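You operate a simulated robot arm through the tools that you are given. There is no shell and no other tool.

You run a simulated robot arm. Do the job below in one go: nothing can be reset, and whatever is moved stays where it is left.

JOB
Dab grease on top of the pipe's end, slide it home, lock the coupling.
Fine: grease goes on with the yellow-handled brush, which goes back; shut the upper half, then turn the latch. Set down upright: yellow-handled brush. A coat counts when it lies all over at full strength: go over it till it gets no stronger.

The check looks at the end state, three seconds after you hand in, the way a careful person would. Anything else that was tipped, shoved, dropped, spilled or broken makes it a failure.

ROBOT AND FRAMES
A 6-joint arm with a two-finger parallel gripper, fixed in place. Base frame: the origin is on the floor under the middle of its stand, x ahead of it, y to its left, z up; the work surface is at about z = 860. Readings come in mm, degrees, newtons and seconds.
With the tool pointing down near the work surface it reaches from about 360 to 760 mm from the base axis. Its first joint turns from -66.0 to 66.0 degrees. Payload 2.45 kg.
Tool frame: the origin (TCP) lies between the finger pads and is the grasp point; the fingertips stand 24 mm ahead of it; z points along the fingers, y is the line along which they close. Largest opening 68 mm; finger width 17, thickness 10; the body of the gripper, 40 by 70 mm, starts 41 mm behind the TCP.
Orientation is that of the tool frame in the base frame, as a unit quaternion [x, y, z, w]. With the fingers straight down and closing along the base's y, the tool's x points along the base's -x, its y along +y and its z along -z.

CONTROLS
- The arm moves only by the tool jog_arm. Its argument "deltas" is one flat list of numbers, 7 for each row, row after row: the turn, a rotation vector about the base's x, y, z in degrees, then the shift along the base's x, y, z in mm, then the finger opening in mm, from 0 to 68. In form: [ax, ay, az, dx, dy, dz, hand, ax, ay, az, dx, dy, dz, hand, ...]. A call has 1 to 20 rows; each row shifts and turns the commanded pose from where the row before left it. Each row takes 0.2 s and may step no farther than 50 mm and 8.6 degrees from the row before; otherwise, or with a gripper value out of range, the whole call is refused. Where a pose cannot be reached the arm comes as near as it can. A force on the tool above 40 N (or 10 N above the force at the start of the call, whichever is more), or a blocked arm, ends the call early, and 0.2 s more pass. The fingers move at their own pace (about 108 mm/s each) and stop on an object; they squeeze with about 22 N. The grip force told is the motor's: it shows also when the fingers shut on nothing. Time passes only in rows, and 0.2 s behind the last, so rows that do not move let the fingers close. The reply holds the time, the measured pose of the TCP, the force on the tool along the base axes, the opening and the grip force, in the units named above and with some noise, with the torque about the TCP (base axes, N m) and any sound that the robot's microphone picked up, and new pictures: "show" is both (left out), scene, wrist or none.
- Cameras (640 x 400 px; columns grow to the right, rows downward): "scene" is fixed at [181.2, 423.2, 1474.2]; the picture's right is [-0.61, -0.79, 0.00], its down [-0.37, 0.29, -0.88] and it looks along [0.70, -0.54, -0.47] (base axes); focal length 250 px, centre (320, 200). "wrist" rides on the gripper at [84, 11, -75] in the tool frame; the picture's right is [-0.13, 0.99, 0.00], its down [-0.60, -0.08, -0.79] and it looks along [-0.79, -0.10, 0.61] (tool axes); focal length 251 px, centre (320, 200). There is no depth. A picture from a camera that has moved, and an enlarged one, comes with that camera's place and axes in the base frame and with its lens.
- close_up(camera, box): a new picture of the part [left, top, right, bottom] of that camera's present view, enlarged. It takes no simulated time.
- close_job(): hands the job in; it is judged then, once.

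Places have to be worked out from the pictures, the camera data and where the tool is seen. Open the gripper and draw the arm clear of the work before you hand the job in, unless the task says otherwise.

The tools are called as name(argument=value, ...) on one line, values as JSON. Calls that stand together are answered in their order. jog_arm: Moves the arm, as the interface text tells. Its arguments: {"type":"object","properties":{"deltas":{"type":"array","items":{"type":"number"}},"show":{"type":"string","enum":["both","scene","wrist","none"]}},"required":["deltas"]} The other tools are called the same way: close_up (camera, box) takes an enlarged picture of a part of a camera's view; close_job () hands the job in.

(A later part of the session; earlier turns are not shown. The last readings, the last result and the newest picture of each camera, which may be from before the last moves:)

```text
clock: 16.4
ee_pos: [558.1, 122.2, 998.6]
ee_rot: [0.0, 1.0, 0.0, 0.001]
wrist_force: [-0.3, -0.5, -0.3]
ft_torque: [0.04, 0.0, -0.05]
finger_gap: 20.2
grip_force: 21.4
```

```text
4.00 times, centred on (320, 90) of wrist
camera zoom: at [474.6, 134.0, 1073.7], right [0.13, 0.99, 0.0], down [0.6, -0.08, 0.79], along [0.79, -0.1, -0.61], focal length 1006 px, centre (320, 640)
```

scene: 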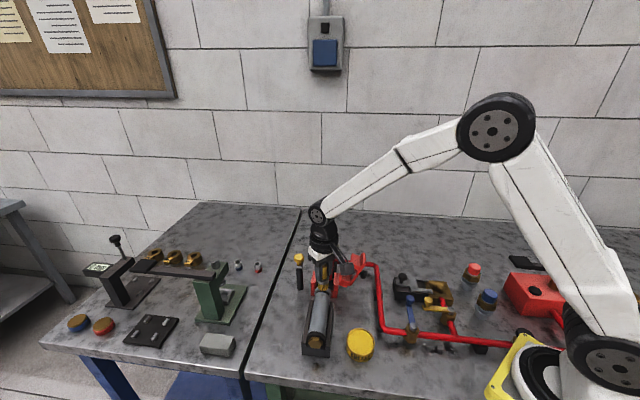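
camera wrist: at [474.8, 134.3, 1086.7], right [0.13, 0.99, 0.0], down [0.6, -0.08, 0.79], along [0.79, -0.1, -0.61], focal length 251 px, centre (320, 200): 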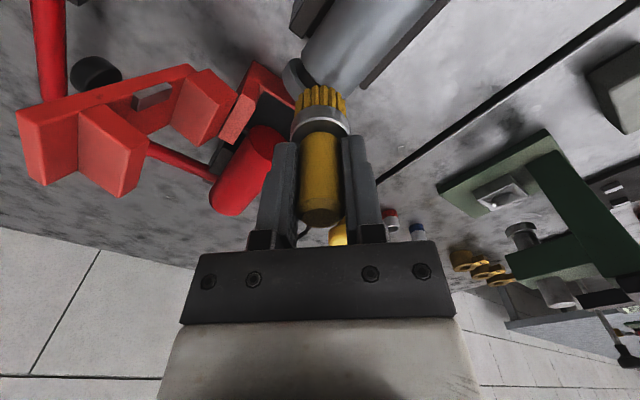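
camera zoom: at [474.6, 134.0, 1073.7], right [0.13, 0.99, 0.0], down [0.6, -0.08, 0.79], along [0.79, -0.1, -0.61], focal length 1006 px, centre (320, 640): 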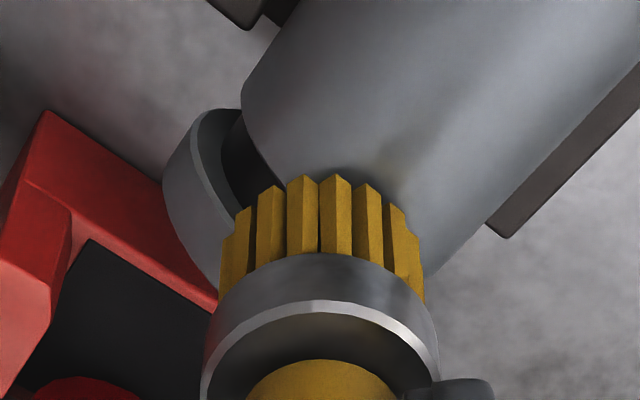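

Still no contact force at bristle height ≈936. I'm continuing in 1 mm steps.

jog_arm(deltas=[0, 0, 0, 0, 0, -1, 0, 0, 0, 0, 0, 0, -1, 0, 0, 0, 0, 0, 0, 0, 0], show="none")

close_up(camera="scene", box=[300, 270, 345, 310])

close_up(camera="wrist", box=[260, 40, 380, 140])

```text
clock: 17.2
ee_pos: [559.2, 123.3, 997.4]
ee_rot: [-0.001, 1.0, 0.001, 0.003]
wrist_force: [-2.6, -3.6, 19.7]
ft_torque: [-0.35, 0.01, 0.0]
finger_gap: 20.5
grip_force: 22.1
```

```text
10.00 times, centred on (322, 290) of scene
camera zoom: at [180.7, 423.0, 1474.3], right [-0.61, -0.79, 0.0], down [-0.37, 0.29, -0.88], along [0.7, -0.54, -0.47], focal length 2498 px, centre (295, -700)
```

zoom: 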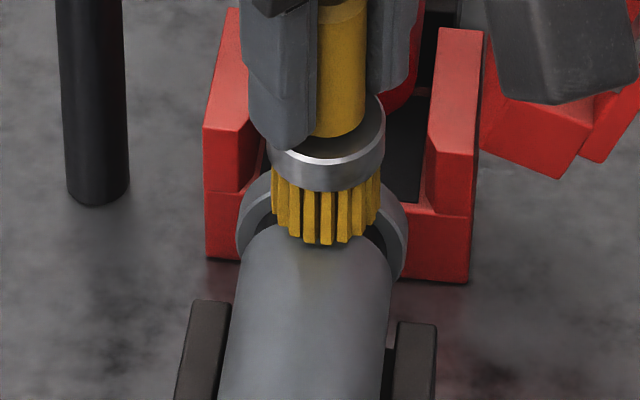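

```text
4.00 times, centred on (320, 90) of wrist
camera zoom: at [475.1, 133.8, 1072.7], right [0.13, 0.99, 0.0], down [0.6, -0.08, 0.8], along [0.79, -0.1, -0.6], focal length 1006 px, centre (320, 640)
```

zoom: 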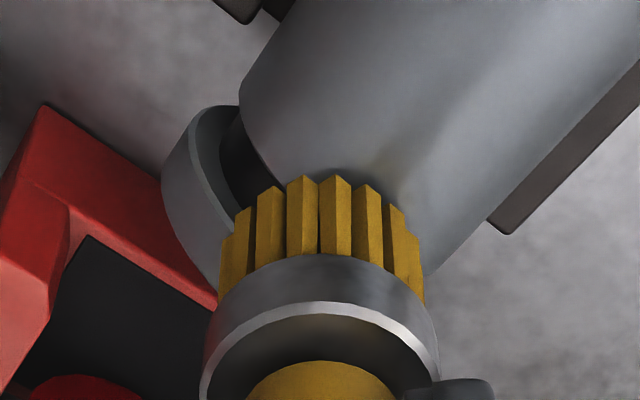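

Contact occurs at TCP z≈997.5 (force ≈20 N). I'll lift to see what the dab left on the pipe.

jog_arm(deltas=[0, 0, 0, 0, 0, 10, 0, 0, 0, 0, 0, 0, 40, 0, 0, 0, 0, 0, 0, 0, 0], show="both")

close_up(camera="scene", box=[300, 270, 345, 310])

close_up(camera="wrist", box=[260, 0, 400, 110])

```text
clock: 18.0
ee_pos: [558.5, 124.3, 1046.4]
ee_rot: [0.0, 1.0, 0.002, 0.001]
wrist_force: [0.3, -0.3, -1.1]
ft_torque: [0.02, 0.01, -0.01]
finger_gap: 20.1
grip_force: 21.2
camera wrist: at [474.7, 134.8, 1122.0], right [0.13, 0.99, 0.0], down [0.6, -0.08, 0.79], along [0.79, -0.1, -0.61], focal length 251 px, centre (320, 200)
```

scene: 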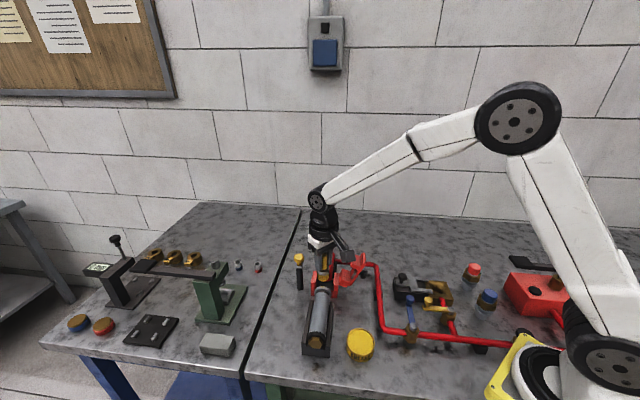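
wrist: 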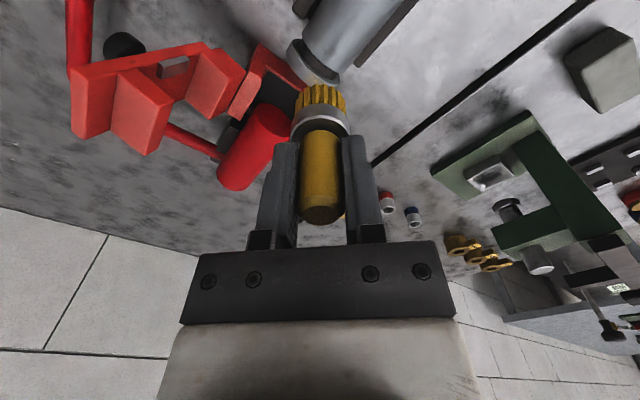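

```text
10.00 times, centred on (322, 290) of scene
camera zoom: at [181.2, 423.2, 1474.2], right [-0.61, -0.79, 0.0], down [-0.37, 0.29, -0.88], along [0.7, -0.54, -0.47], focal length 2498 px, centre (295, -700)
```

zoom: 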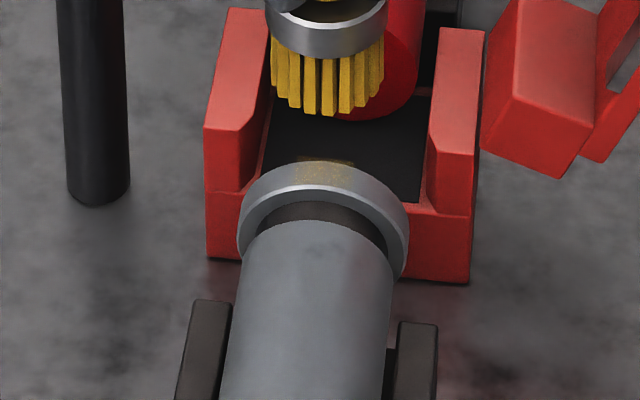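

```text
3.64 times, centred on (330, 55) of wrist
camera zoom: at [474.7, 134.8, 1122.0], right [0.13, 0.99, 0.0], down [0.6, -0.08, 0.79], along [0.79, -0.1, -0.61], focal length 914 px, centre (284, 727)
```

zoom: 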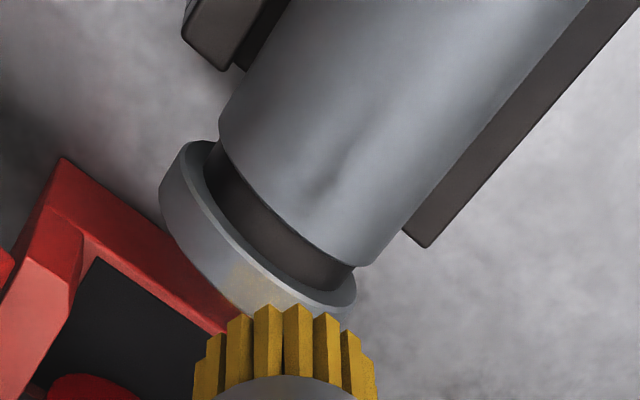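

A faint yellow patch has begun on top of the collar, so the collar crown is the surface to coat. I'll shift 9 mm toward the end so the brush is centred on the collar (u≈317), then lower again and stroke lightly.

jog_arm(deltas=[0, 0, 0, 6.3, -6.3, 0, 0, 0, 0, 0, 0, 0, -40, 0, 0, 0, 0, 0, 0, -8, 0, 0, 0, 0, 0, 0, -1, 0, 0, 0, 0, 0, 0, -0.4, 0, 0, 0, 0, 0, 0, 0, 0], show="none")

close_up(camera="scene", box=[300, 270, 345, 310])

```text
clock: 19.4
ee_pos: [565.4, 116.4, 997.8]
ee_rot: [0.0, 1.0, 0.002, 0.003]
wrist_force: [-2.0, -4.3, 17.3]
ft_torque: [-0.26, 0.05, 0.02]
finger_gap: 20.2
grip_force: 22.0
```

```text
10.00 times, centred on (322, 290) of scene
camera zoom: at [180.8, 423.1, 1474.3], right [-0.61, -0.79, 0.0], down [-0.37, 0.29, -0.88], along [0.7, -0.54, -0.47], focal length 2498 px, centre (295, -700)
```

zoom: 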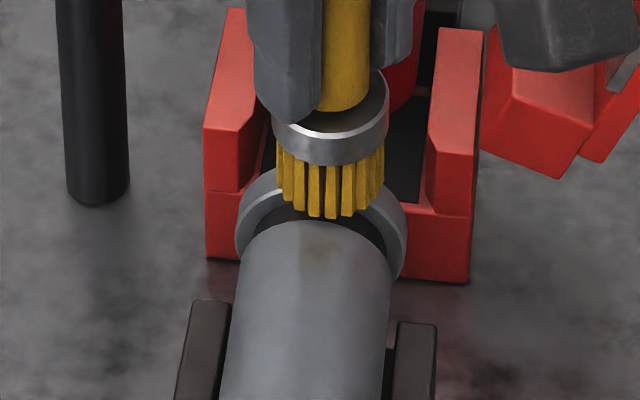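

There is contact with about 17 N. I'll ease off slightly and make small strokes across (±v) and along the collar.

jog_arm(deltas=[0, 0, 0, 0, 0, 0.4, 0, 0, 0, 0, 2.5, 2.5, 0, 0, 0, 0, 0, 2.5, 2.5, 0, 0, 0, 0, 0, -2.5, -2.5, 0, 0, 0, 0, 0, -2.5, -2.5, 0, 0, 0, 0, 0, -2.5, -2.5, 0, 0, 0, 0, 0, -2.5, -2.5, 0, 0, 0, 0, 0, 2.5, 2.5, 0, 0, 0, 0, 0, 2.5, 2.5, 0, 0, 0, 0, 0, 2, -2, 0, 0, 0, 0, 0, -4, 4, 0, 0, 0, 0, 0, 2, -2, 0, 0], show="none")

```text
clock: 22.0
ee_pos: [564.9, 115.6, 996.9]
ee_rot: [0.0, 1.0, 0.001, 0.001]
wrist_force: [-0.1, -0.4, -0.2]
ft_torque: [0.02, 0.02, 0.0]
finger_gap: 20.2
grip_force: 22.3
```

The force dropped to zero, so something shifted slightly. I'll lift and inspect both the pipe and the brush.

jog_arm(deltas=[0, 0, 0, 0, 0, 10, 0, 0, 0, 0, 0, 0, 40, 0, 0, 0, 0, 0, 0, 0, 0], show="both")

close_up(camera="scene", box=[300, 270, 345, 310])

close_up(camera="wrist", box=[260, 0, 400, 110])

```text
clock: 22.8
ee_pos: [565.7, 117.1, 1049.3]
ee_rot: [0.001, 1.0, 0.001, 0.001]
wrist_force: [-0.5, -1.0, -0.5]
ft_torque: [0.0, -0.03, 0.01]
finger_gap: 20.3
grip_force: 21.9
camera wrist: at [481.7, 127.7, 1123.2], right [0.13, 0.99, 0.0], down [0.6, -0.08, 0.79], along [0.79, -0.1, -0.61], focal length 251 px, centre (320, 200)
```

scene: 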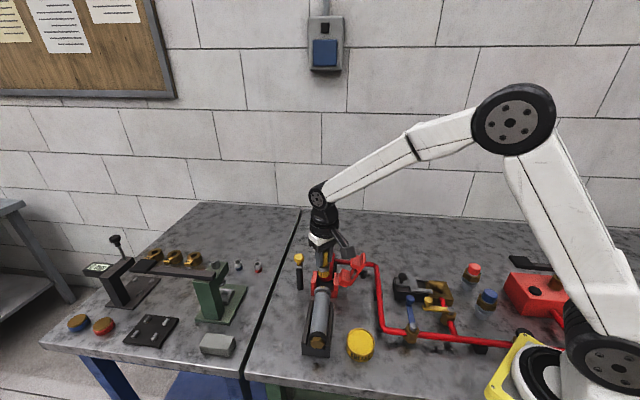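
wrist: 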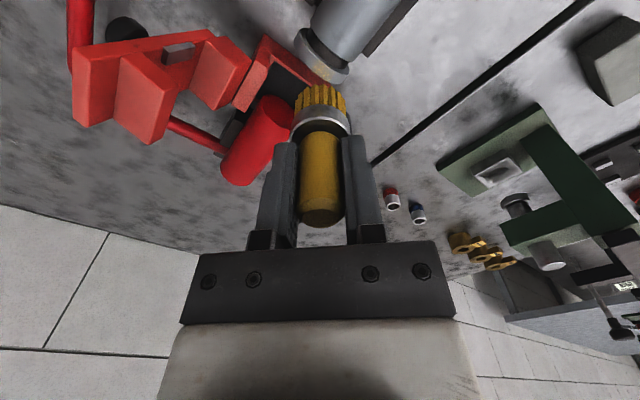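

```text
10.00 times, centred on (322, 290) of scene
camera zoom: at [181.2, 423.2, 1474.2], right [-0.61, -0.79, 0.0], down [-0.37, 0.29, -0.88], along [0.7, -0.54, -0.47], focal length 2498 px, centre (295, -700)
```

zoom: 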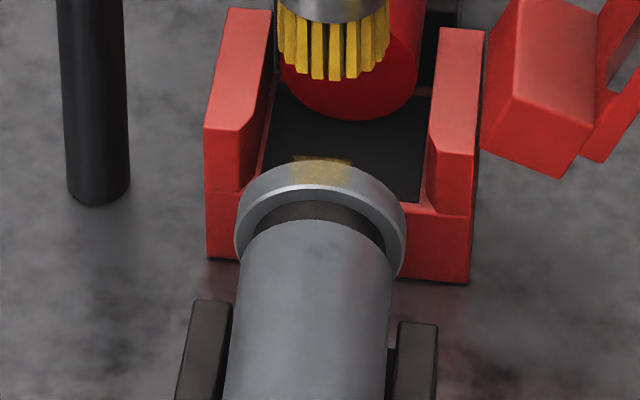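

```text
3.64 times, centred on (330, 55) of wrist
camera zoom: at [481.7, 127.7, 1123.2], right [0.13, 0.99, 0.0], down [0.6, -0.08, 0.79], along [0.79, -0.1, -0.61], focal length 914 px, centre (284, 727)
```

zoom: 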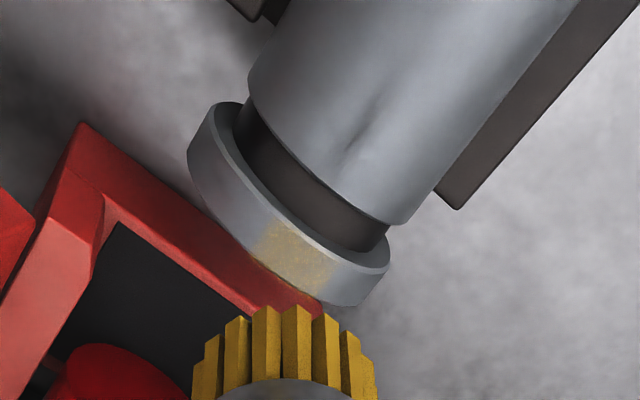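

The patch on the collar crown is stronger but still translucent. I'll go over it again with light contact and small strokes.

jog_arm(deltas=[0, 0, 0, 0, 0, -40, 0, 0, 0, 0, 0, 0, -9, 0, 0, 0, 0, 0, 0, -1, 0, 0, 0, 0, 0, 0, -0.7, 0, 0, 0, 0, 0, 0, 0, 0], show="none")

```text
clock: 24.0
ee_pos: [565.7, 118.2, 998.0]
ee_rot: [0.0, 1.0, 0.002, 0.002]
wrist_force: [0.7, 1.1, 3.3]
ft_torque: [0.12, -0.07, 0.03]
finger_gap: 20.2
grip_force: 22.1
```

Light contact (≈3 N). I'll stroke along and across the crown with gentle pressure.

jog_arm(deltas=[0, 0, 0, 0, 0, -0.3, 0, 0, 0, 0, 2, 2, 0, 0, 0, 0, 0, 2, 2, 0, 0, 0, 0, 0, -2, -2, 0, 0, 0, 0, 0, -2, -2, 0, 0, 0, 0, 0, -2, -2, 0, 0, 0, 0, 0, -2, -2, 0, 0, 0, 0, 0, 2, 2, 0, 0, 0, 0, 0, 2, 2, 0, 0, 0, 0, 0, 0, 0, -0.3, 0, 0, 0, 0, 2, 2, 0, 0, 0, 0, 0, 2, 2, 0, 0, 0, 0, 0, -2, -2, 0, 0, 0, 0, 0, -2, -2, 0, 0, 0, 0, 0, 0, 0, 0, 0], show="none")

close_up(camera="scene", box=[300, 270, 345, 310])

```text
clock: 27.2
ee_pos: [563.8, 115.1, 996.7]
ee_rot: [-0.001, 1.0, 0.001, 0.001]
wrist_force: [-2.0, -3.4, 10.5]
ft_torque: [-0.24, 0.08, -0.01]
finger_gap: 20.2
grip_force: 21.9
```

```text
10.00 times, centred on (322, 290) of scene
camera zoom: at [180.9, 423.1, 1474.2], right [-0.61, -0.79, 0.0], down [-0.37, 0.29, -0.88], along [0.7, -0.54, -0.47], focal length 2498 px, centre (295, -700)
```

zoom: 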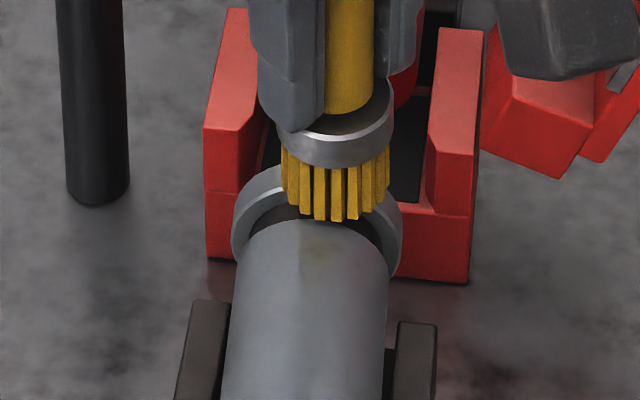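

jog_arm(deltas=[0, 0, 0, 0, 0, 10, 0, 0, 0, 0, 0, 0, 42, 0, 0, 0, 0, 0, 0, 0, 0], show="wrist")

close_up(camera="scene", box=[300, 270, 345, 310])

close_up(camera="wrist", box=[260, 0, 400, 110])

```text
clock: 28.0
ee_pos: [564.8, 116.5, 1047.5]
ee_rot: [0.0, 1.0, 0.0, 0.001]
wrist_force: [0.2, 0.3, -1.7]
ft_torque: [-0.03, -0.05, 0.0]
finger_gap: 20.4
grip_force: 22.5
camera wrist: at [481.1, 127.4, 1122.8], right [0.13, 0.99, 0.0], down [0.6, -0.08, 0.79], along [0.79, -0.1, -0.61], focal length 251 px, centre (320, 200)
```

wrist: 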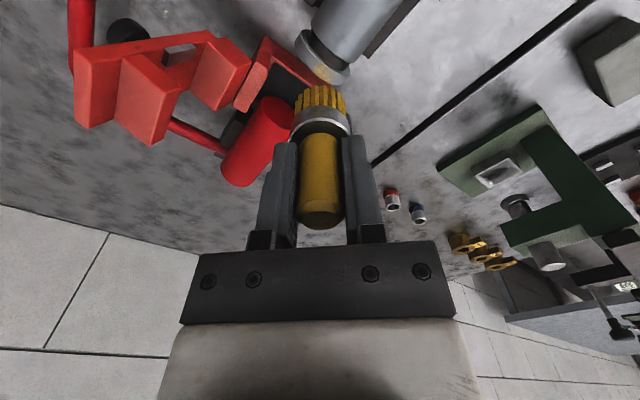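

```text
10.00 times, centred on (322, 290) of scene
camera zoom: at [181.2, 423.2, 1474.2], right [-0.61, -0.79, 0.0], down [-0.37, 0.29, -0.88], along [0.7, -0.54, -0.47], focal length 2498 px, centre (295, -700)
```

zoom: 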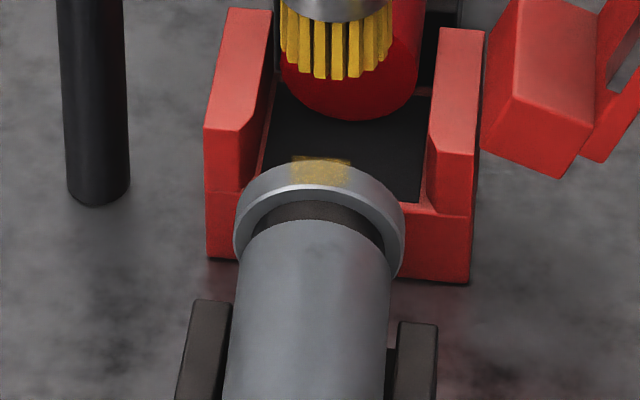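

```text
3.64 times, centred on (330, 55) of wrist
camera zoom: at [481.1, 127.4, 1122.8], right [0.13, 0.99, 0.0], down [0.6, -0.08, 0.79], along [0.79, -0.1, -0.61], focal length 914 px, centre (284, 727)
```

zoom: 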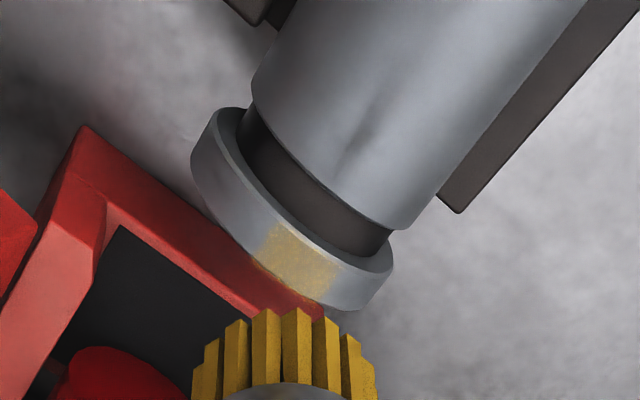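

It's visibly building up. I'll repeat more passes with light contact.

jog_arm(deltas=[0, 0, 0, 0, 0, -42, 0, 0, 0, 0, 0, 0, -8, 0, 0, 0, 0, 0, 0, -1.5, 0, 0, 0, 0, 0, 0, -0.8, 0, 0, 0, 0, 2, 2, 0, 0, 0, 0, 0, 2, 2, 0, 0, 0, 0, 0, -2, -2, 0, 0, 0, 0, 0, -2, -2, 0, 0, 0, 0, 0, -2, -2, 0, 0, 0, 0, 0, -2, -2, 0, 0, 0, 0, 0, 2, 2, 0, 0, 0, 0, 0, 2, 2, 0, 0, 0, 0, 0, 2, 2, 0, 0, 0, 0, 0, 2, 2, 0, 0, 0, 0, 0, -2, -2, 0, 0, 0, 0, 0, -2, -2, 0, 0, 0, 0, 0, -2, -2, 0, 0, 0, 0, 0, -2, -2, 0, 0, 0, 0, 0, 2, 2, 0, 0, 0, 0, 0, 2, 2, 0, 0], show="none")

```text
clock: 32.2
ee_pos: [565.8, 118.3, 994.8]
ee_rot: [0.0, 1.0, 0.001, 0.001]
wrist_force: [0.0, 0.4, -1.5]
ft_torque: [0.0, -0.01, 0.02]
finger_gap: 20.3
grip_force: 22.2
```

jog_arm(deltas=[0, 0, 0, 0, 0, 10, 0, 0, 0, 0, 0, 0, 42, 0, 0, 0, 0, 0, 0, 0, 0], show="both")

close_up(camera="scene", box=[300, 270, 345, 310])

close_up(camera="wrist", box=[260, 0, 400, 110])

```text
clock: 33.0
ee_pos: [564.7, 115.3, 1047.9]
ee_rot: [0.0, 1.0, 0.001, 0.0]
wrist_force: [0.1, 0.5, -0.9]
ft_torque: [-0.02, -0.01, 0.01]
finger_gap: 19.9
grip_force: 22.3
camera wrist: at [480.7, 127.5, 1122.7], right [0.13, 0.99, 0.0], down [0.6, -0.08, 0.79], along [0.79, -0.1, -0.61], focal length 251 px, centre (320, 200)
```

scene: 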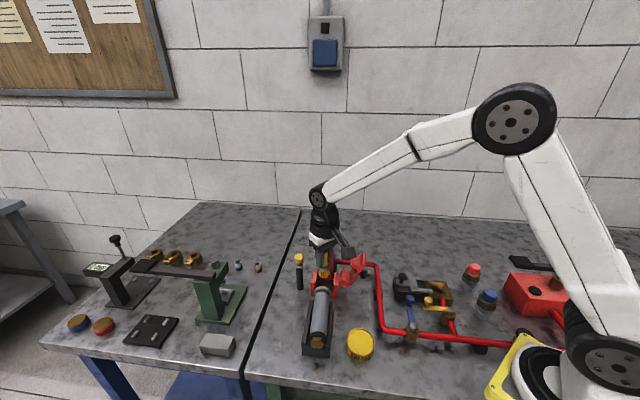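
wrist: 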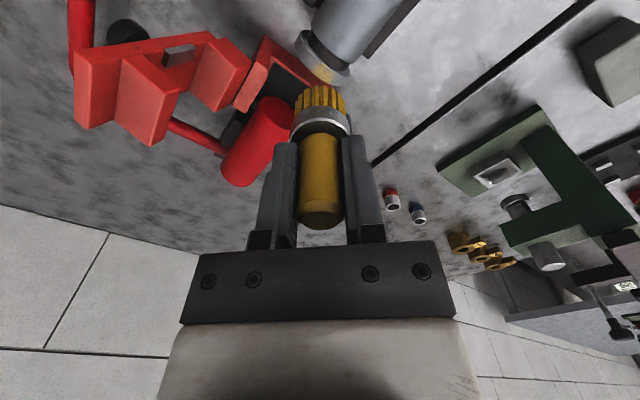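

```text
10.00 times, centred on (322, 290) of scene
camera zoom: at [181.2, 423.2, 1474.2], right [-0.61, -0.79, 0.0], down [-0.37, 0.29, -0.88], along [0.7, -0.54, -0.47], focal length 2498 px, centre (295, -700)
```

zoom: 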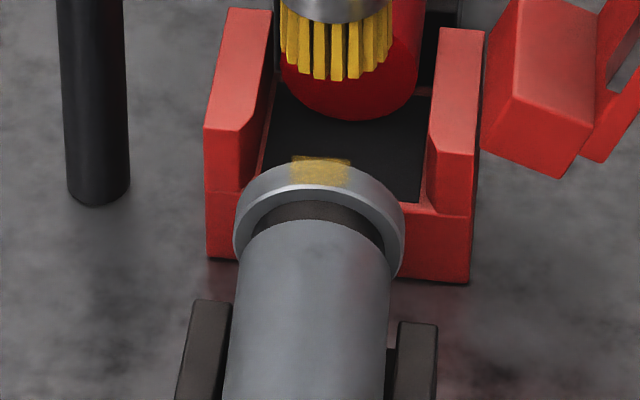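

```text
3.64 times, centred on (330, 55) of wrist
camera zoom: at [480.7, 127.5, 1122.7], right [0.13, 0.99, 0.0], down [0.6, -0.08, 0.79], along [0.79, -0.1, -0.61], focal length 914 px, centre (284, 727)
```

zoom: 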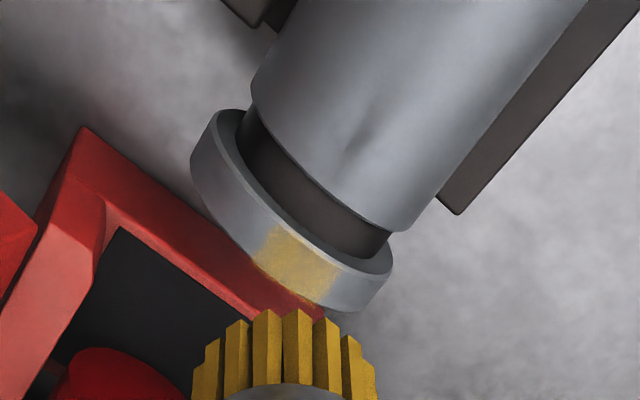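

The coat is deepening. I'll continue, first finding contact with feedback and then doing more strokes.

jog_arm(deltas=[0, 0, 0, 0, 0, -42, 0, 0, 0, 0, 0, 0, -8, 0, 0, 0, 0, 0, 0, -2, 0, 0, 0, 0, 0, 0, -0.5, 0, 0, 0, 0, 0, 0, 0, 0], show="none")

close_up(camera="scene", box=[300, 270, 345, 310])

```text
clock: 34.2
ee_pos: [565.7, 116.2, 996.0]
ee_rot: [-0.001, 1.0, 0.001, 0.002]
wrist_force: [-2.0, -1.6, 9.0]
ft_torque: [-0.1, -0.01, 0.03]
finger_gap: 20.1
grip_force: 21.9
```

```text
10.00 times, centred on (322, 290) of scene
camera zoom: at [180.9, 423.2, 1474.2], right [-0.61, -0.79, 0.0], down [-0.37, 0.29, -0.88], along [0.7, -0.54, -0.47], focal length 2498 px, centre (295, -700)
```

zoom: 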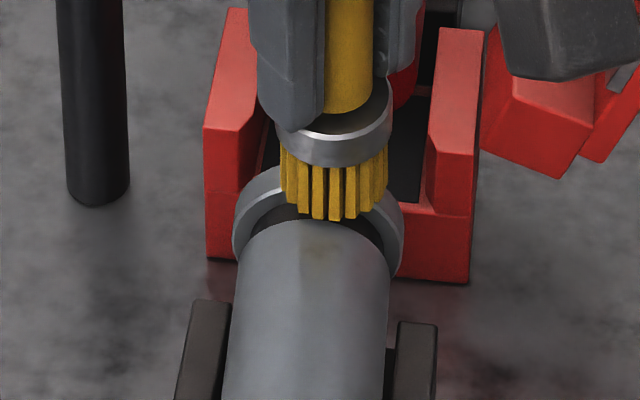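

Contact is ≈9 N, and the brush sits about 3 mm to the right of the patch centre. I'll recentre and keep stroking.

jog_arm(deltas=[0, 0, 0, 2, 2, 0, 0, 0, 0, 0, 2, 2, 0, 0, 0, 0, 0, 2, 2, 0, 0, 0, 0, 0, -2, -2, 0, 0, 0, 0, 0, -2, -2, 0, 0, 0, 0, 0, -2, -2, 0, 0, 0, 0, 0, -2, -2, 0, 0, 0, 0, 0, 2, 2, 0, 0, 0, 0, 0, 2, 2, 0, 0, 0, 0, 0, 2, 2, 0, 0, 0, 0, 0, 2, 2, 0, 0, 0, 0, 0, -2, -2, 0, 0, 0, 0, 0, -2, -2, 0, 0, 0, 0, 0, -2, -2, 0, 0, 0, 0, 0, -2, -2, 0, 0, 0, 0, 0, 2, 2, 0, 0, 0, 0, 0, 2, 2, 0, 0], show="none")

```text
clock: 37.8
ee_pos: [566.6, 118.5, 994.1]
ee_rot: [0.0, 1.0, 0.002, 0.001]
wrist_force: [-0.6, -0.1, 0.7]
ft_torque: [-0.05, -0.01, -0.01]
finger_gap: 20.1
grip_force: 22.3
```

jog_arm(deltas=[0, 0, 0, 0, 0, 10, 0, 0, 0, 0, 0, 0, 42, 0, 0, 0, 0, 0, 0, 0, 0], show="none")

close_up(camera="scene", box=[300, 270, 345, 310])

close_up(camera="wrist", box=[260, 0, 400, 110])

```text
clock: 38.6
ee_pos: [567.6, 119.4, 1047.9]
ee_rot: [0.0, 1.0, 0.0, 0.001]
wrist_force: [-0.4, -0.6, -0.8]
ft_torque: [-0.03, 0.04, 0.01]
finger_gap: 20.2
grip_force: 21.8
```

```text
10.00 times, centred on (322, 290) of scene
camera zoom: at [181.2, 423.2, 1474.2], right [-0.61, -0.79, 0.0], down [-0.37, 0.29, -0.88], along [0.7, -0.54, -0.47], focal length 2498 px, centre (295, -700)
```

zoom: 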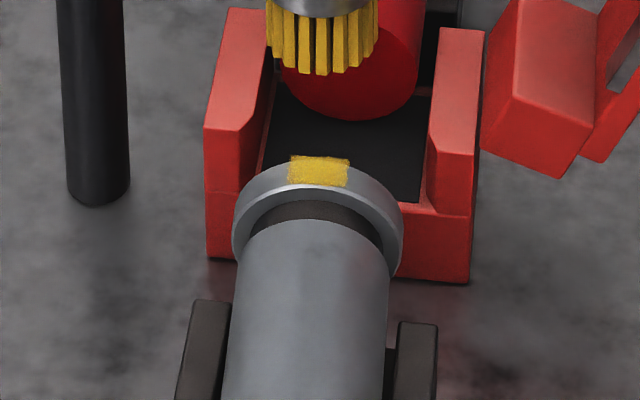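

```text
3.64 times, centred on (330, 55) of wrist
camera zoom: at [483.7, 130.0, 1122.8], right [0.13, 0.99, 0.0], down [0.6, -0.08, 0.79], along [0.79, -0.1, -0.61], focal length 914 px, centre (284, 727)
```

zoom: 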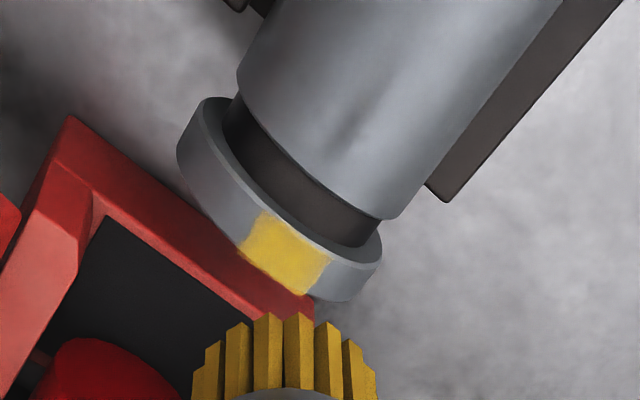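

The patch is now a solid yellow. I'll do another full pass and check whether it still gets any stronger.

jog_arm(deltas=[0, 0, 0, 0, 0, -42, 0, 0, 0, 0, 0, 0, -8, 0, 0, 0, 0, 0, 0, -2, 0, 0, 0, 0, 0, 0, -0.5, 0, 0, 0, 0, 2, 2, 0, 0, 0, 0, 0, 2, 2, 0, 0, 0, 0, 0, -2, -2, 0, 0, 0, 0, 0, -2, -2, 0, 0, 0, 0, 0, -2, -2, 0, 0, 0, 0, 0, -2, -2, 0, 0, 0, 0, 0, 2, 2, 0, 0, 0, 0, 0, 2, 2, 0, 0, 0, 0, 0, 2, 2, 0, 0, 0, 0, 0, 2, 2, 0, 0, 0, 0, 0, -2, -2, 0, 0, 0, 0, 0, -2, -2, 0, 0, 0, 0, 0, -2, -2, 0, 0, 0, 0, 0, -2, -2, 0, 0, 0, 0, 0, 2, 2, 0, 0, 0, 0, 0, 2, 2, 0, 0], show="none")

jog_arm(deltas=[0, 0, 0, 0, 0, 10, 0, 0, 0, 0, 0, 0, 42, 0, 0, 0, 0, 0, 0, 0, 0], show="none")

close_up(camera="scene", box=[300, 270, 345, 310])

close_up(camera="wrist", box=[260, 0, 400, 110])

```text
clock: 42.8
ee_pos: [567.5, 119.5, 995.1]
ee_rot: [0.0, 1.0, 0.001, 0.001]
wrist_force: [0.0, 0.3, 0.3]
ft_torque: [0.0, 0.01, 0.01]
finger_gap: 20.3
grip_force: 21.5
```

```text
clock: 43.6
ee_pos: [567.0, 119.0, 1047.5]
ee_rot: [0.0, 1.0, 0.001, 0.0]
wrist_force: [-0.9, -0.4, -1.1]
ft_torque: [0.0, 0.03, 0.0]
finger_gap: 20.2
grip_force: 22.0
```

```text
10.00 times, centred on (322, 290) of scene
camera zoom: at [181.2, 423.2, 1474.2], right [-0.61, -0.79, 0.0], down [-0.37, 0.29, -0.88], along [0.7, -0.54, -0.47], focal length 2498 px, centre (295, -700)
```

zoom: 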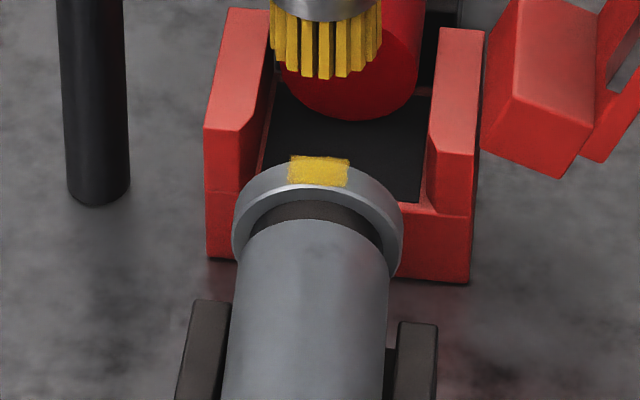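

```text
3.64 times, centred on (330, 55) of wrist
camera zoom: at [482.5, 129.6, 1122.3], right [0.13, 0.99, 0.0], down [0.6, -0.08, 0.79], along [0.79, -0.1, -0.61], focal length 914 px, centre (284, 727)
```

zoom: 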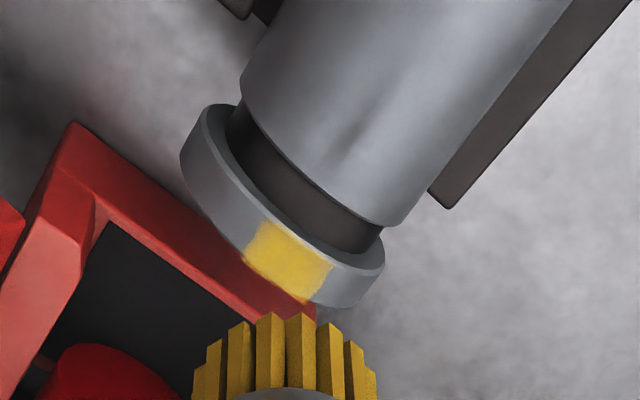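

It looks unchanged, but the brush may not have been touching on that pass. I'll lower until force confirms contact, then stroke once more.

jog_arm(deltas=[0, 0, 0, 0, 0, -42, 0, 0, 0, 0, 0, 0, -10, 0, 0, 0, 0, 0, 0, -0.7, 0, 0, 0, 0, 0, 0, -0.7, 0, 0, 0, 0, 0, 0, -0.5, 0, 0, 0, 0, 0, 0, 0, 0], show="none")

```text
clock: 45.0
ee_pos: [567.6, 118.3, 992.8]
ee_rot: [-0.001, 1.0, 0.002, 0.003]
wrist_force: [-0.5, -4.4, 19.3]
ft_torque: [-0.25, -0.05, -0.02]
finger_gap: 20.2
grip_force: 21.5
```

Contact is ≈19 N. I'll ease off half a millimetre and stroke across and slightly along.

jog_arm(deltas=[0, 0, 0, 0, 0, 0.4, 0, 0, 0, 0, 2, 2, 0, 0, 0, 0, 0, 2, 2, 0, 0, 0, 0, 0, -2, -2, 0, 0, 0, 0, 0, -2, -2, 0, 0, 0, 0, 0, -2, -2, 0, 0, 0, 0, 0, -2, -2, 0, 0, 0, 0, 0, 2, 2, 0, 0, 0, 0, 0, 2, 2, 0, 0], show="none")

jog_arm(deltas=[0, 0, 0, 2, 2, 0, 0, 0, 0, 0, 2, 2, 0, 0, 0, 0, 0, -2, -2, 0, 0, 0, 0, 0, -2, -2, 0, 0, 0, 0, 0, -2, -2, 0, 0, 0, 0, 0, -2, -2, 0, 0, 0, 0, 0, 2, 2, 0, 0, 0, 0, 0, 2, 2, 0, 0], show="none")

jog_arm(deltas=[0, 0, 0, 0, 0, 10, 0, 0, 0, 0, 0, 0, 42, 0, 0, 0, 0, 0, 0, 0, 0], show="none")

close_up(camera="scene", box=[300, 270, 345, 310])

close_up(camera="wrist", box=[260, 0, 400, 110])

```text
clock: 47.0
ee_pos: [566.5, 117.4, 994.4]
ee_rot: [0.0, 1.0, 0.001, 0.001]
wrist_force: [-1.7, -7.4, 24.3]
ft_torque: [-0.46, 0.12, 0.03]
finger_gap: 20.2
grip_force: 22.2
```

```text
clock: 48.8
ee_pos: [565.6, 118.0, 993.8]
ee_rot: [0.0, 1.0, 0.001, 0.0]
wrist_force: [-2.9, -5.8, 20.0]
ft_torque: [-0.37, 0.22, 0.02]
finger_gap: 20.1
grip_force: 21.7
```

```text
clock: 49.6
ee_pos: [566.6, 118.7, 1044.5]
ee_rot: [0.0, 1.0, 0.0, 0.001]
wrist_force: [-0.1, 0.6, -1.0]
ft_torque: [-0.03, 0.02, -0.01]
finger_gap: 20.1
grip_force: 21.9
```

```text
10.00 times, centred on (322, 290) of scene
camera zoom: at [181.2, 423.2, 1474.2], right [-0.61, -0.79, 0.0], down [-0.37, 0.29, -0.88], along [0.7, -0.54, -0.47], focal length 2498 px, centre (295, -700)
```

zoom: 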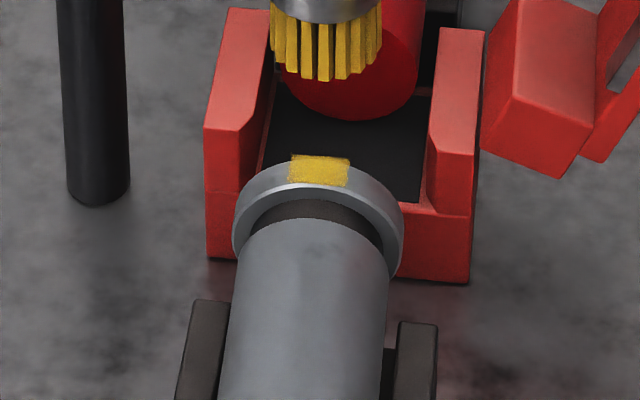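

```text
3.64 times, centred on (330, 55) of wrist
camera zoom: at [482.6, 129.4, 1120.0], right [0.13, 0.99, 0.0], down [0.6, -0.08, 0.79], along [0.79, -0.1, -0.61], focal length 914 px, centre (284, 727)
```

zoom: 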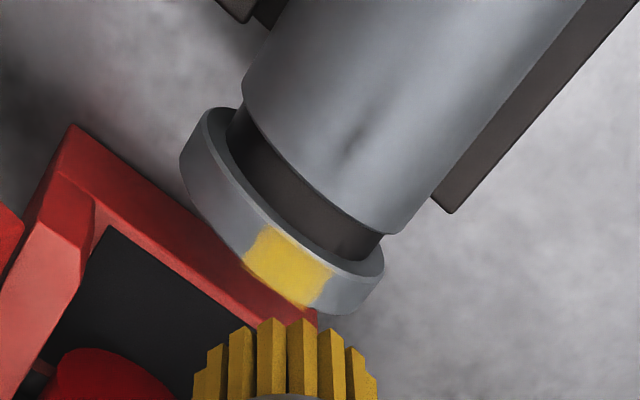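

Strength looks unchanged after a firm pass. I'll zoom in tightly to check coverage and uniformity.

close_up(camera="scene", box=[316, 281, 328, 291])

close_up(camera="wrist", box=[305, 50, 350, 90])

```text
16.00 times, centred on (322, 286) of scene
camera zoom: at [181.2, 423.2, 1474.2], right [-0.61, -0.79, 0.0], down [-0.37, 0.29, -0.88], along [0.7, -0.54, -0.47], focal length 3996 px, centre (288, -1176)
```

zoom: 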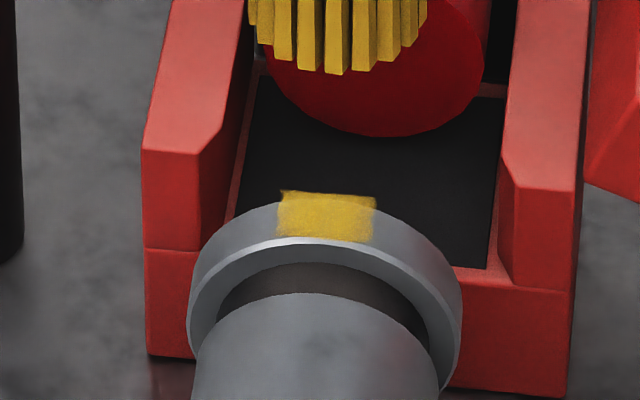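

```text
10.00 times, centred on (328, 70) of wrist
camera zoom: at [482.6, 129.4, 1120.0], right [0.13, 0.99, 0.0], down [0.6, -0.08, 0.79], along [0.79, -0.1, -0.61], focal length 2514 px, centre (245, 1500)
```

zoom: 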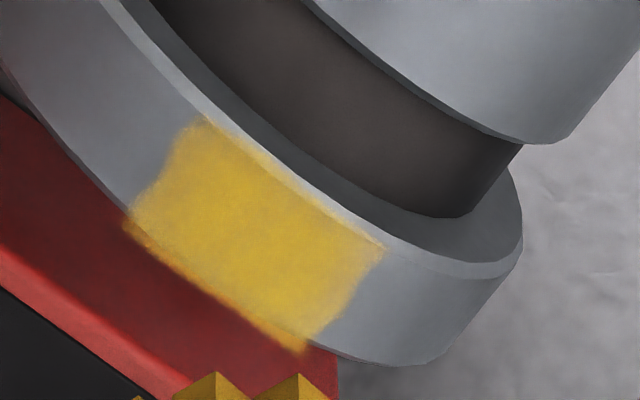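

The coat covers the patch solidly. As a saturation test I'll do one more pass, including small offsets along the axis, and compare the same close-up.

jog_arm(deltas=[0, 0, 0, 0, 0, -42, 0, 0, 0, 0, 0, 0, -8, 0, 0, 0, 0, 0, 0, -1.8, 0, 0, 0, 0, 2, -2, 0, 0, 0, 0, 0, 2, 2, 0, 0, 0, 0, 0, 2, 2, 0, 0, 0, 0, 0, -2, -2, 0, 0, 0, 0, 0, -2, -2, 0, 0, 0, 0, 0, -2, -2, 0, 0, 0, 0, 0, -2, -2, 0, 0, 0, 0, 0, 2, 2, 0, 0, 0, 0, 0, 2, 2, 0, 0, 0, 0, 0, -2, 2, 0, 0, 0, 0, 0, 2, 2, 0, 0, 0, 0, 0, 2, 2, 0, 0, 0, 0, 0, -2, -2, 0, 0, 0, 0, 0, -2, -2, 0, 0, 0, 0, 0, 0, 0, 0, 0], show="none")

jog_arm(deltas=[0, 0, 0, 0, 0, 10, 0, 0, 0, 0, 0, 0, 42, 0, 0, 0, 0, 0, 0, 0, 0], show="none")

close_up(camera="scene", box=[316, 281, 328, 291])

close_up(camera="wrist", box=[305, 50, 350, 90])

```text
clock: 53.4
ee_pos: [566.8, 119.0, 993.9]
ee_rot: [0.0, 1.0, 0.001, 0.002]
wrist_force: [1.7, 3.0, 10.0]
ft_torque: [0.18, -0.2, -0.01]
finger_gap: 20.2
grip_force: 22.1
```

```text
clock: 54.2
ee_pos: [566.9, 118.9, 1044.7]
ee_rot: [0.0, 1.0, 0.001, 0.0]
wrist_force: [-1.0, -0.2, -0.5]
ft_torque: [-0.05, 0.01, 0.02]
finger_gap: 20.1
grip_force: 21.9
```

```text
16.00 times, centred on (322, 286) of scene
camera zoom: at [181.2, 423.2, 1474.2], right [-0.61, -0.79, 0.0], down [-0.37, 0.29, -0.88], along [0.7, -0.54, -0.47], focal length 3996 px, centre (288, -1176)
```

zoom: 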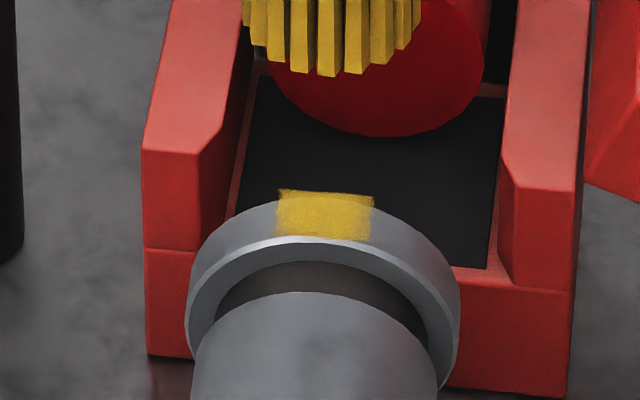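

```text
10.00 times, centred on (328, 70) of wrist
camera zoom: at [483.1, 130.1, 1119.6], right [0.13, 0.99, 0.0], down [0.6, -0.08, 0.79], along [0.79, -0.1, -0.61], focal length 2514 px, centre (245, 1500)
```

zoom: 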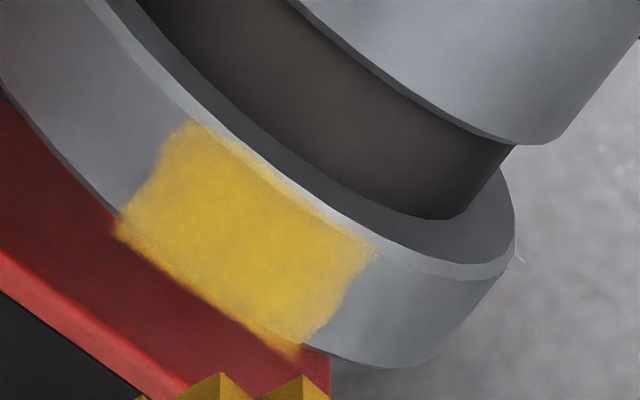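

The strength is the same as before, so the coat is saturated. Now I'll carry the brush back above its original spot.

jog_arm(deltas=[0, 0, 0, 0, 0, 20, 0, 0, 0, 0, 1.5, 47.3, 0, 0, 0, 0, 0, 1.5, 47.3, 0, 0, 0, 0, 0, 1.4, 47.3, 0, 0, 0, 0, 0, 0, 0, -40, 0, 0, 0, 0, 0, 0, -40, 0, 0, 0, 0, 0, 0, -40, 0, 0, 0, 0, 0, 0, 0, 0], show="both")

close_up(camera="wrist", box=[260, 40, 400, 230])

close_up(camera="scene", box=[245, 285, 310, 350])

```text
clock: 56.0
ee_pos: [571.5, 261.6, 944.1]
ee_rot: [0.0, 1.0, 0.001, 0.001]
wrist_force: [-0.4, 0.8, 0.2]
ft_torque: [0.0, -0.01, 0.0]
finger_gap: 20.0
grip_force: 21.5
camera wrist: at [488.0, 272.6, 1019.2], right [0.13, 0.99, 0.0], down [0.6, -0.08, 0.79], along [0.79, -0.1, -0.61], focal length 251 px, centre (320, 200)
```

scene: 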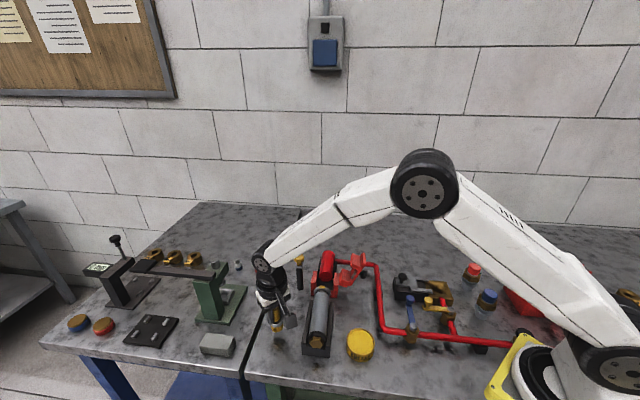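
wrist: 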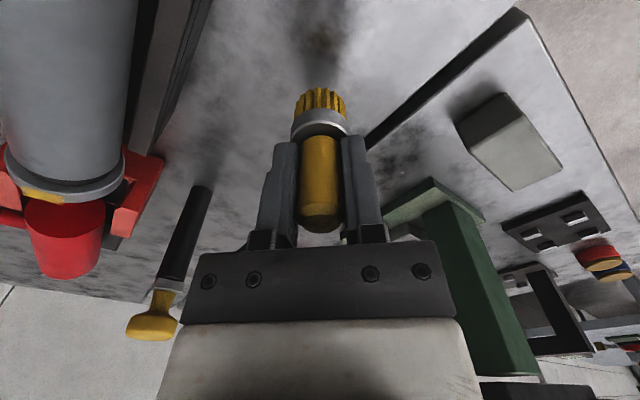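

```text
2.11 times, centred on (330, 135) of wrist
camera zoom: at [488.0, 272.6, 1019.2], right [0.13, 0.99, 0.0], down [0.6, -0.08, 0.79], along [0.79, -0.1, -0.61], focal length 529 px, centre (299, 337)
```

zoom: 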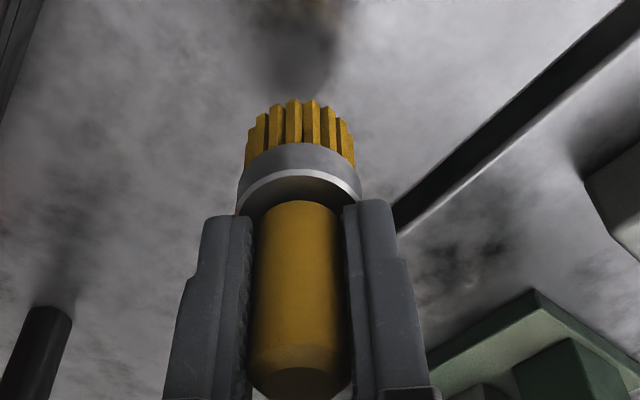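

```text
6.15 times, centred on (278, 318) of scene
camera zoom: at [181.2, 423.2, 1474.2], right [-0.61, -0.79, 0.0], down [-0.37, 0.29, -0.88], along [0.7, -0.54, -0.47], focal length 1537 px, centre (582, -523)
```

zoom: 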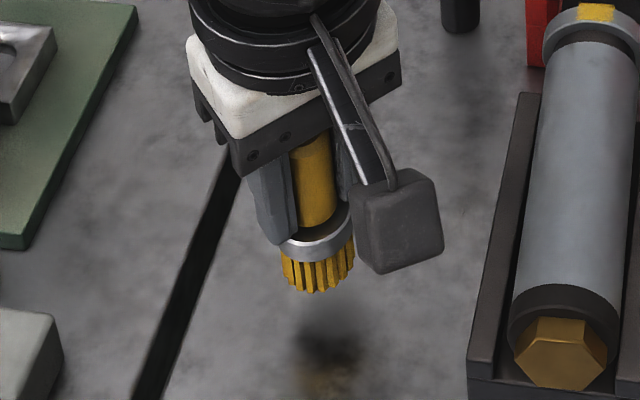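

The brush hangs vertical over its spot. I'll lower it to just above the table.

jog_arm(deltas=[0, 0, 0, 0, 0, -10, 0, 0, 0, 0, 0, 0, -8, 0, 0, 0, 0, 0, 0, -2, 0, 0, 0, 0, 0, 0, 0, 0], show="none")

close_up(camera="scene", box=[245, 285, 310, 350])

```text
clock: 57.0
ee_pos: [571.2, 261.0, 925.3]
ee_rot: [0.0, 1.0, 0.0, 0.002]
wrist_force: [0.5, 1.0, -1.4]
ft_torque: [-0.01, -0.02, 0.0]
finger_gap: 20.0
grip_force: 22.2
```

```text
6.15 times, centred on (278, 318) of scene
camera zoom: at [181.2, 423.2, 1474.2], right [-0.61, -0.79, 0.0], down [-0.37, 0.29, -0.88], along [0.7, -0.54, -0.47], focal length 1537 px, centre (582, -523)
```

zoom: 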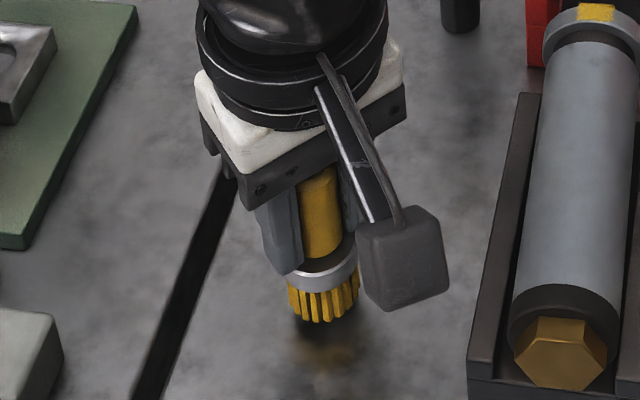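

No contact yet, so I'll step down in 1 mm increments until the table is felt.

jog_arm(deltas=[0, 0, 0, 0, 0, -1.2, 0, 0, 0, 0, 0, 0, -1.2, 0, 0, 0, 0, 0, 0, -1, 0, 0, 0, 0, 0, 0, 0, 0], show="none")

```text
clock: 58.0
ee_pos: [572.0, 261.1, 921.9]
ee_rot: [-0.001, 1.0, 0.001, 0.001]
wrist_force: [-1.4, 0.4, -1.3]
ft_torque: [0.0, -0.01, -0.02]
finger_gap: 20.0
grip_force: 22.3
```

jog_arm(deltas=[0, 0, 0, 0, 0, -1, 0, 0, 0, 0, 0, 0, -0.8, 0, 0, 0, 0, 0, 0, 0, 0], show="none")

close_up(camera="scene", box=[245, 285, 310, 350])

```text
clock: 58.8
ee_pos: [572.3, 260.2, 920.9]
ee_rot: [-0.001, 1.0, 0.001, 0.001]
wrist_force: [0.9, -0.3, -0.9]
ft_torque: [0.05, -0.01, 0.03]
finger_gap: 20.0
grip_force: 22.7
```

```text
6.15 times, centred on (278, 318) of scene
camera zoom: at [181.2, 423.2, 1474.2], right [-0.61, -0.79, 0.0], down [-0.37, 0.29, -0.88], along [0.7, -0.54, -0.47], focal length 1537 px, centre (582, -523)
```

zoom: 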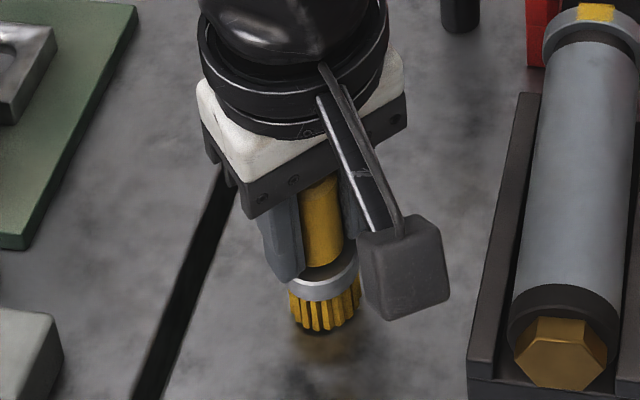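

Still no force, though it's visually very near the table. I'm continuing down in small steps.

jog_arm(deltas=[0, 0, 0, 0, 0, -0.8, 0, 0, 0, 0, 0, 0, -0.8, 0, 0, 0, 0, 0, 0, 0, 0], show="none")

```text
clock: 59.6
ee_pos: [571.3, 260.4, 919.1]
ee_rot: [0.0, 1.0, 0.002, 0.001]
wrist_force: [0.0, 1.6, -0.5]
ft_torque: [0.04, -0.05, 0.02]
finger_gap: 20.0
grip_force: 21.9
```

jog_arm(deltas=[0, 0, 0, 0, 0, -0.7, 0, 0, 0, 0, 0, 0, -0.7, 0, 0, 0, 0, 0, 0, 0, 0], show="none")

close_up(camera="scene", box=[262, 305, 297, 340])

```text
clock: 60.4
ee_pos: [571.4, 261.4, 918.9]
ee_rot: [0.0, 1.0, 0.001, 0.002]
wrist_force: [-2.2, 0.9, 12.2]
ft_torque: [0.07, -0.02, 0.06]
finger_gap: 19.8
grip_force: 22.0
```

```text
11.43 times, centred on (280, 322) of scene
camera zoom: at [180.8, 423.1, 1474.3], right [-0.61, -0.79, 0.0], down [-0.37, 0.29, -0.88], along [0.7, -0.54, -0.47], focal length 2854 px, centre (783, -1200)
```

zoom: 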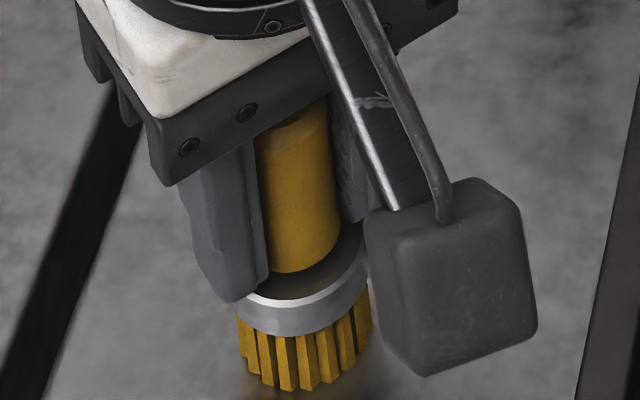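

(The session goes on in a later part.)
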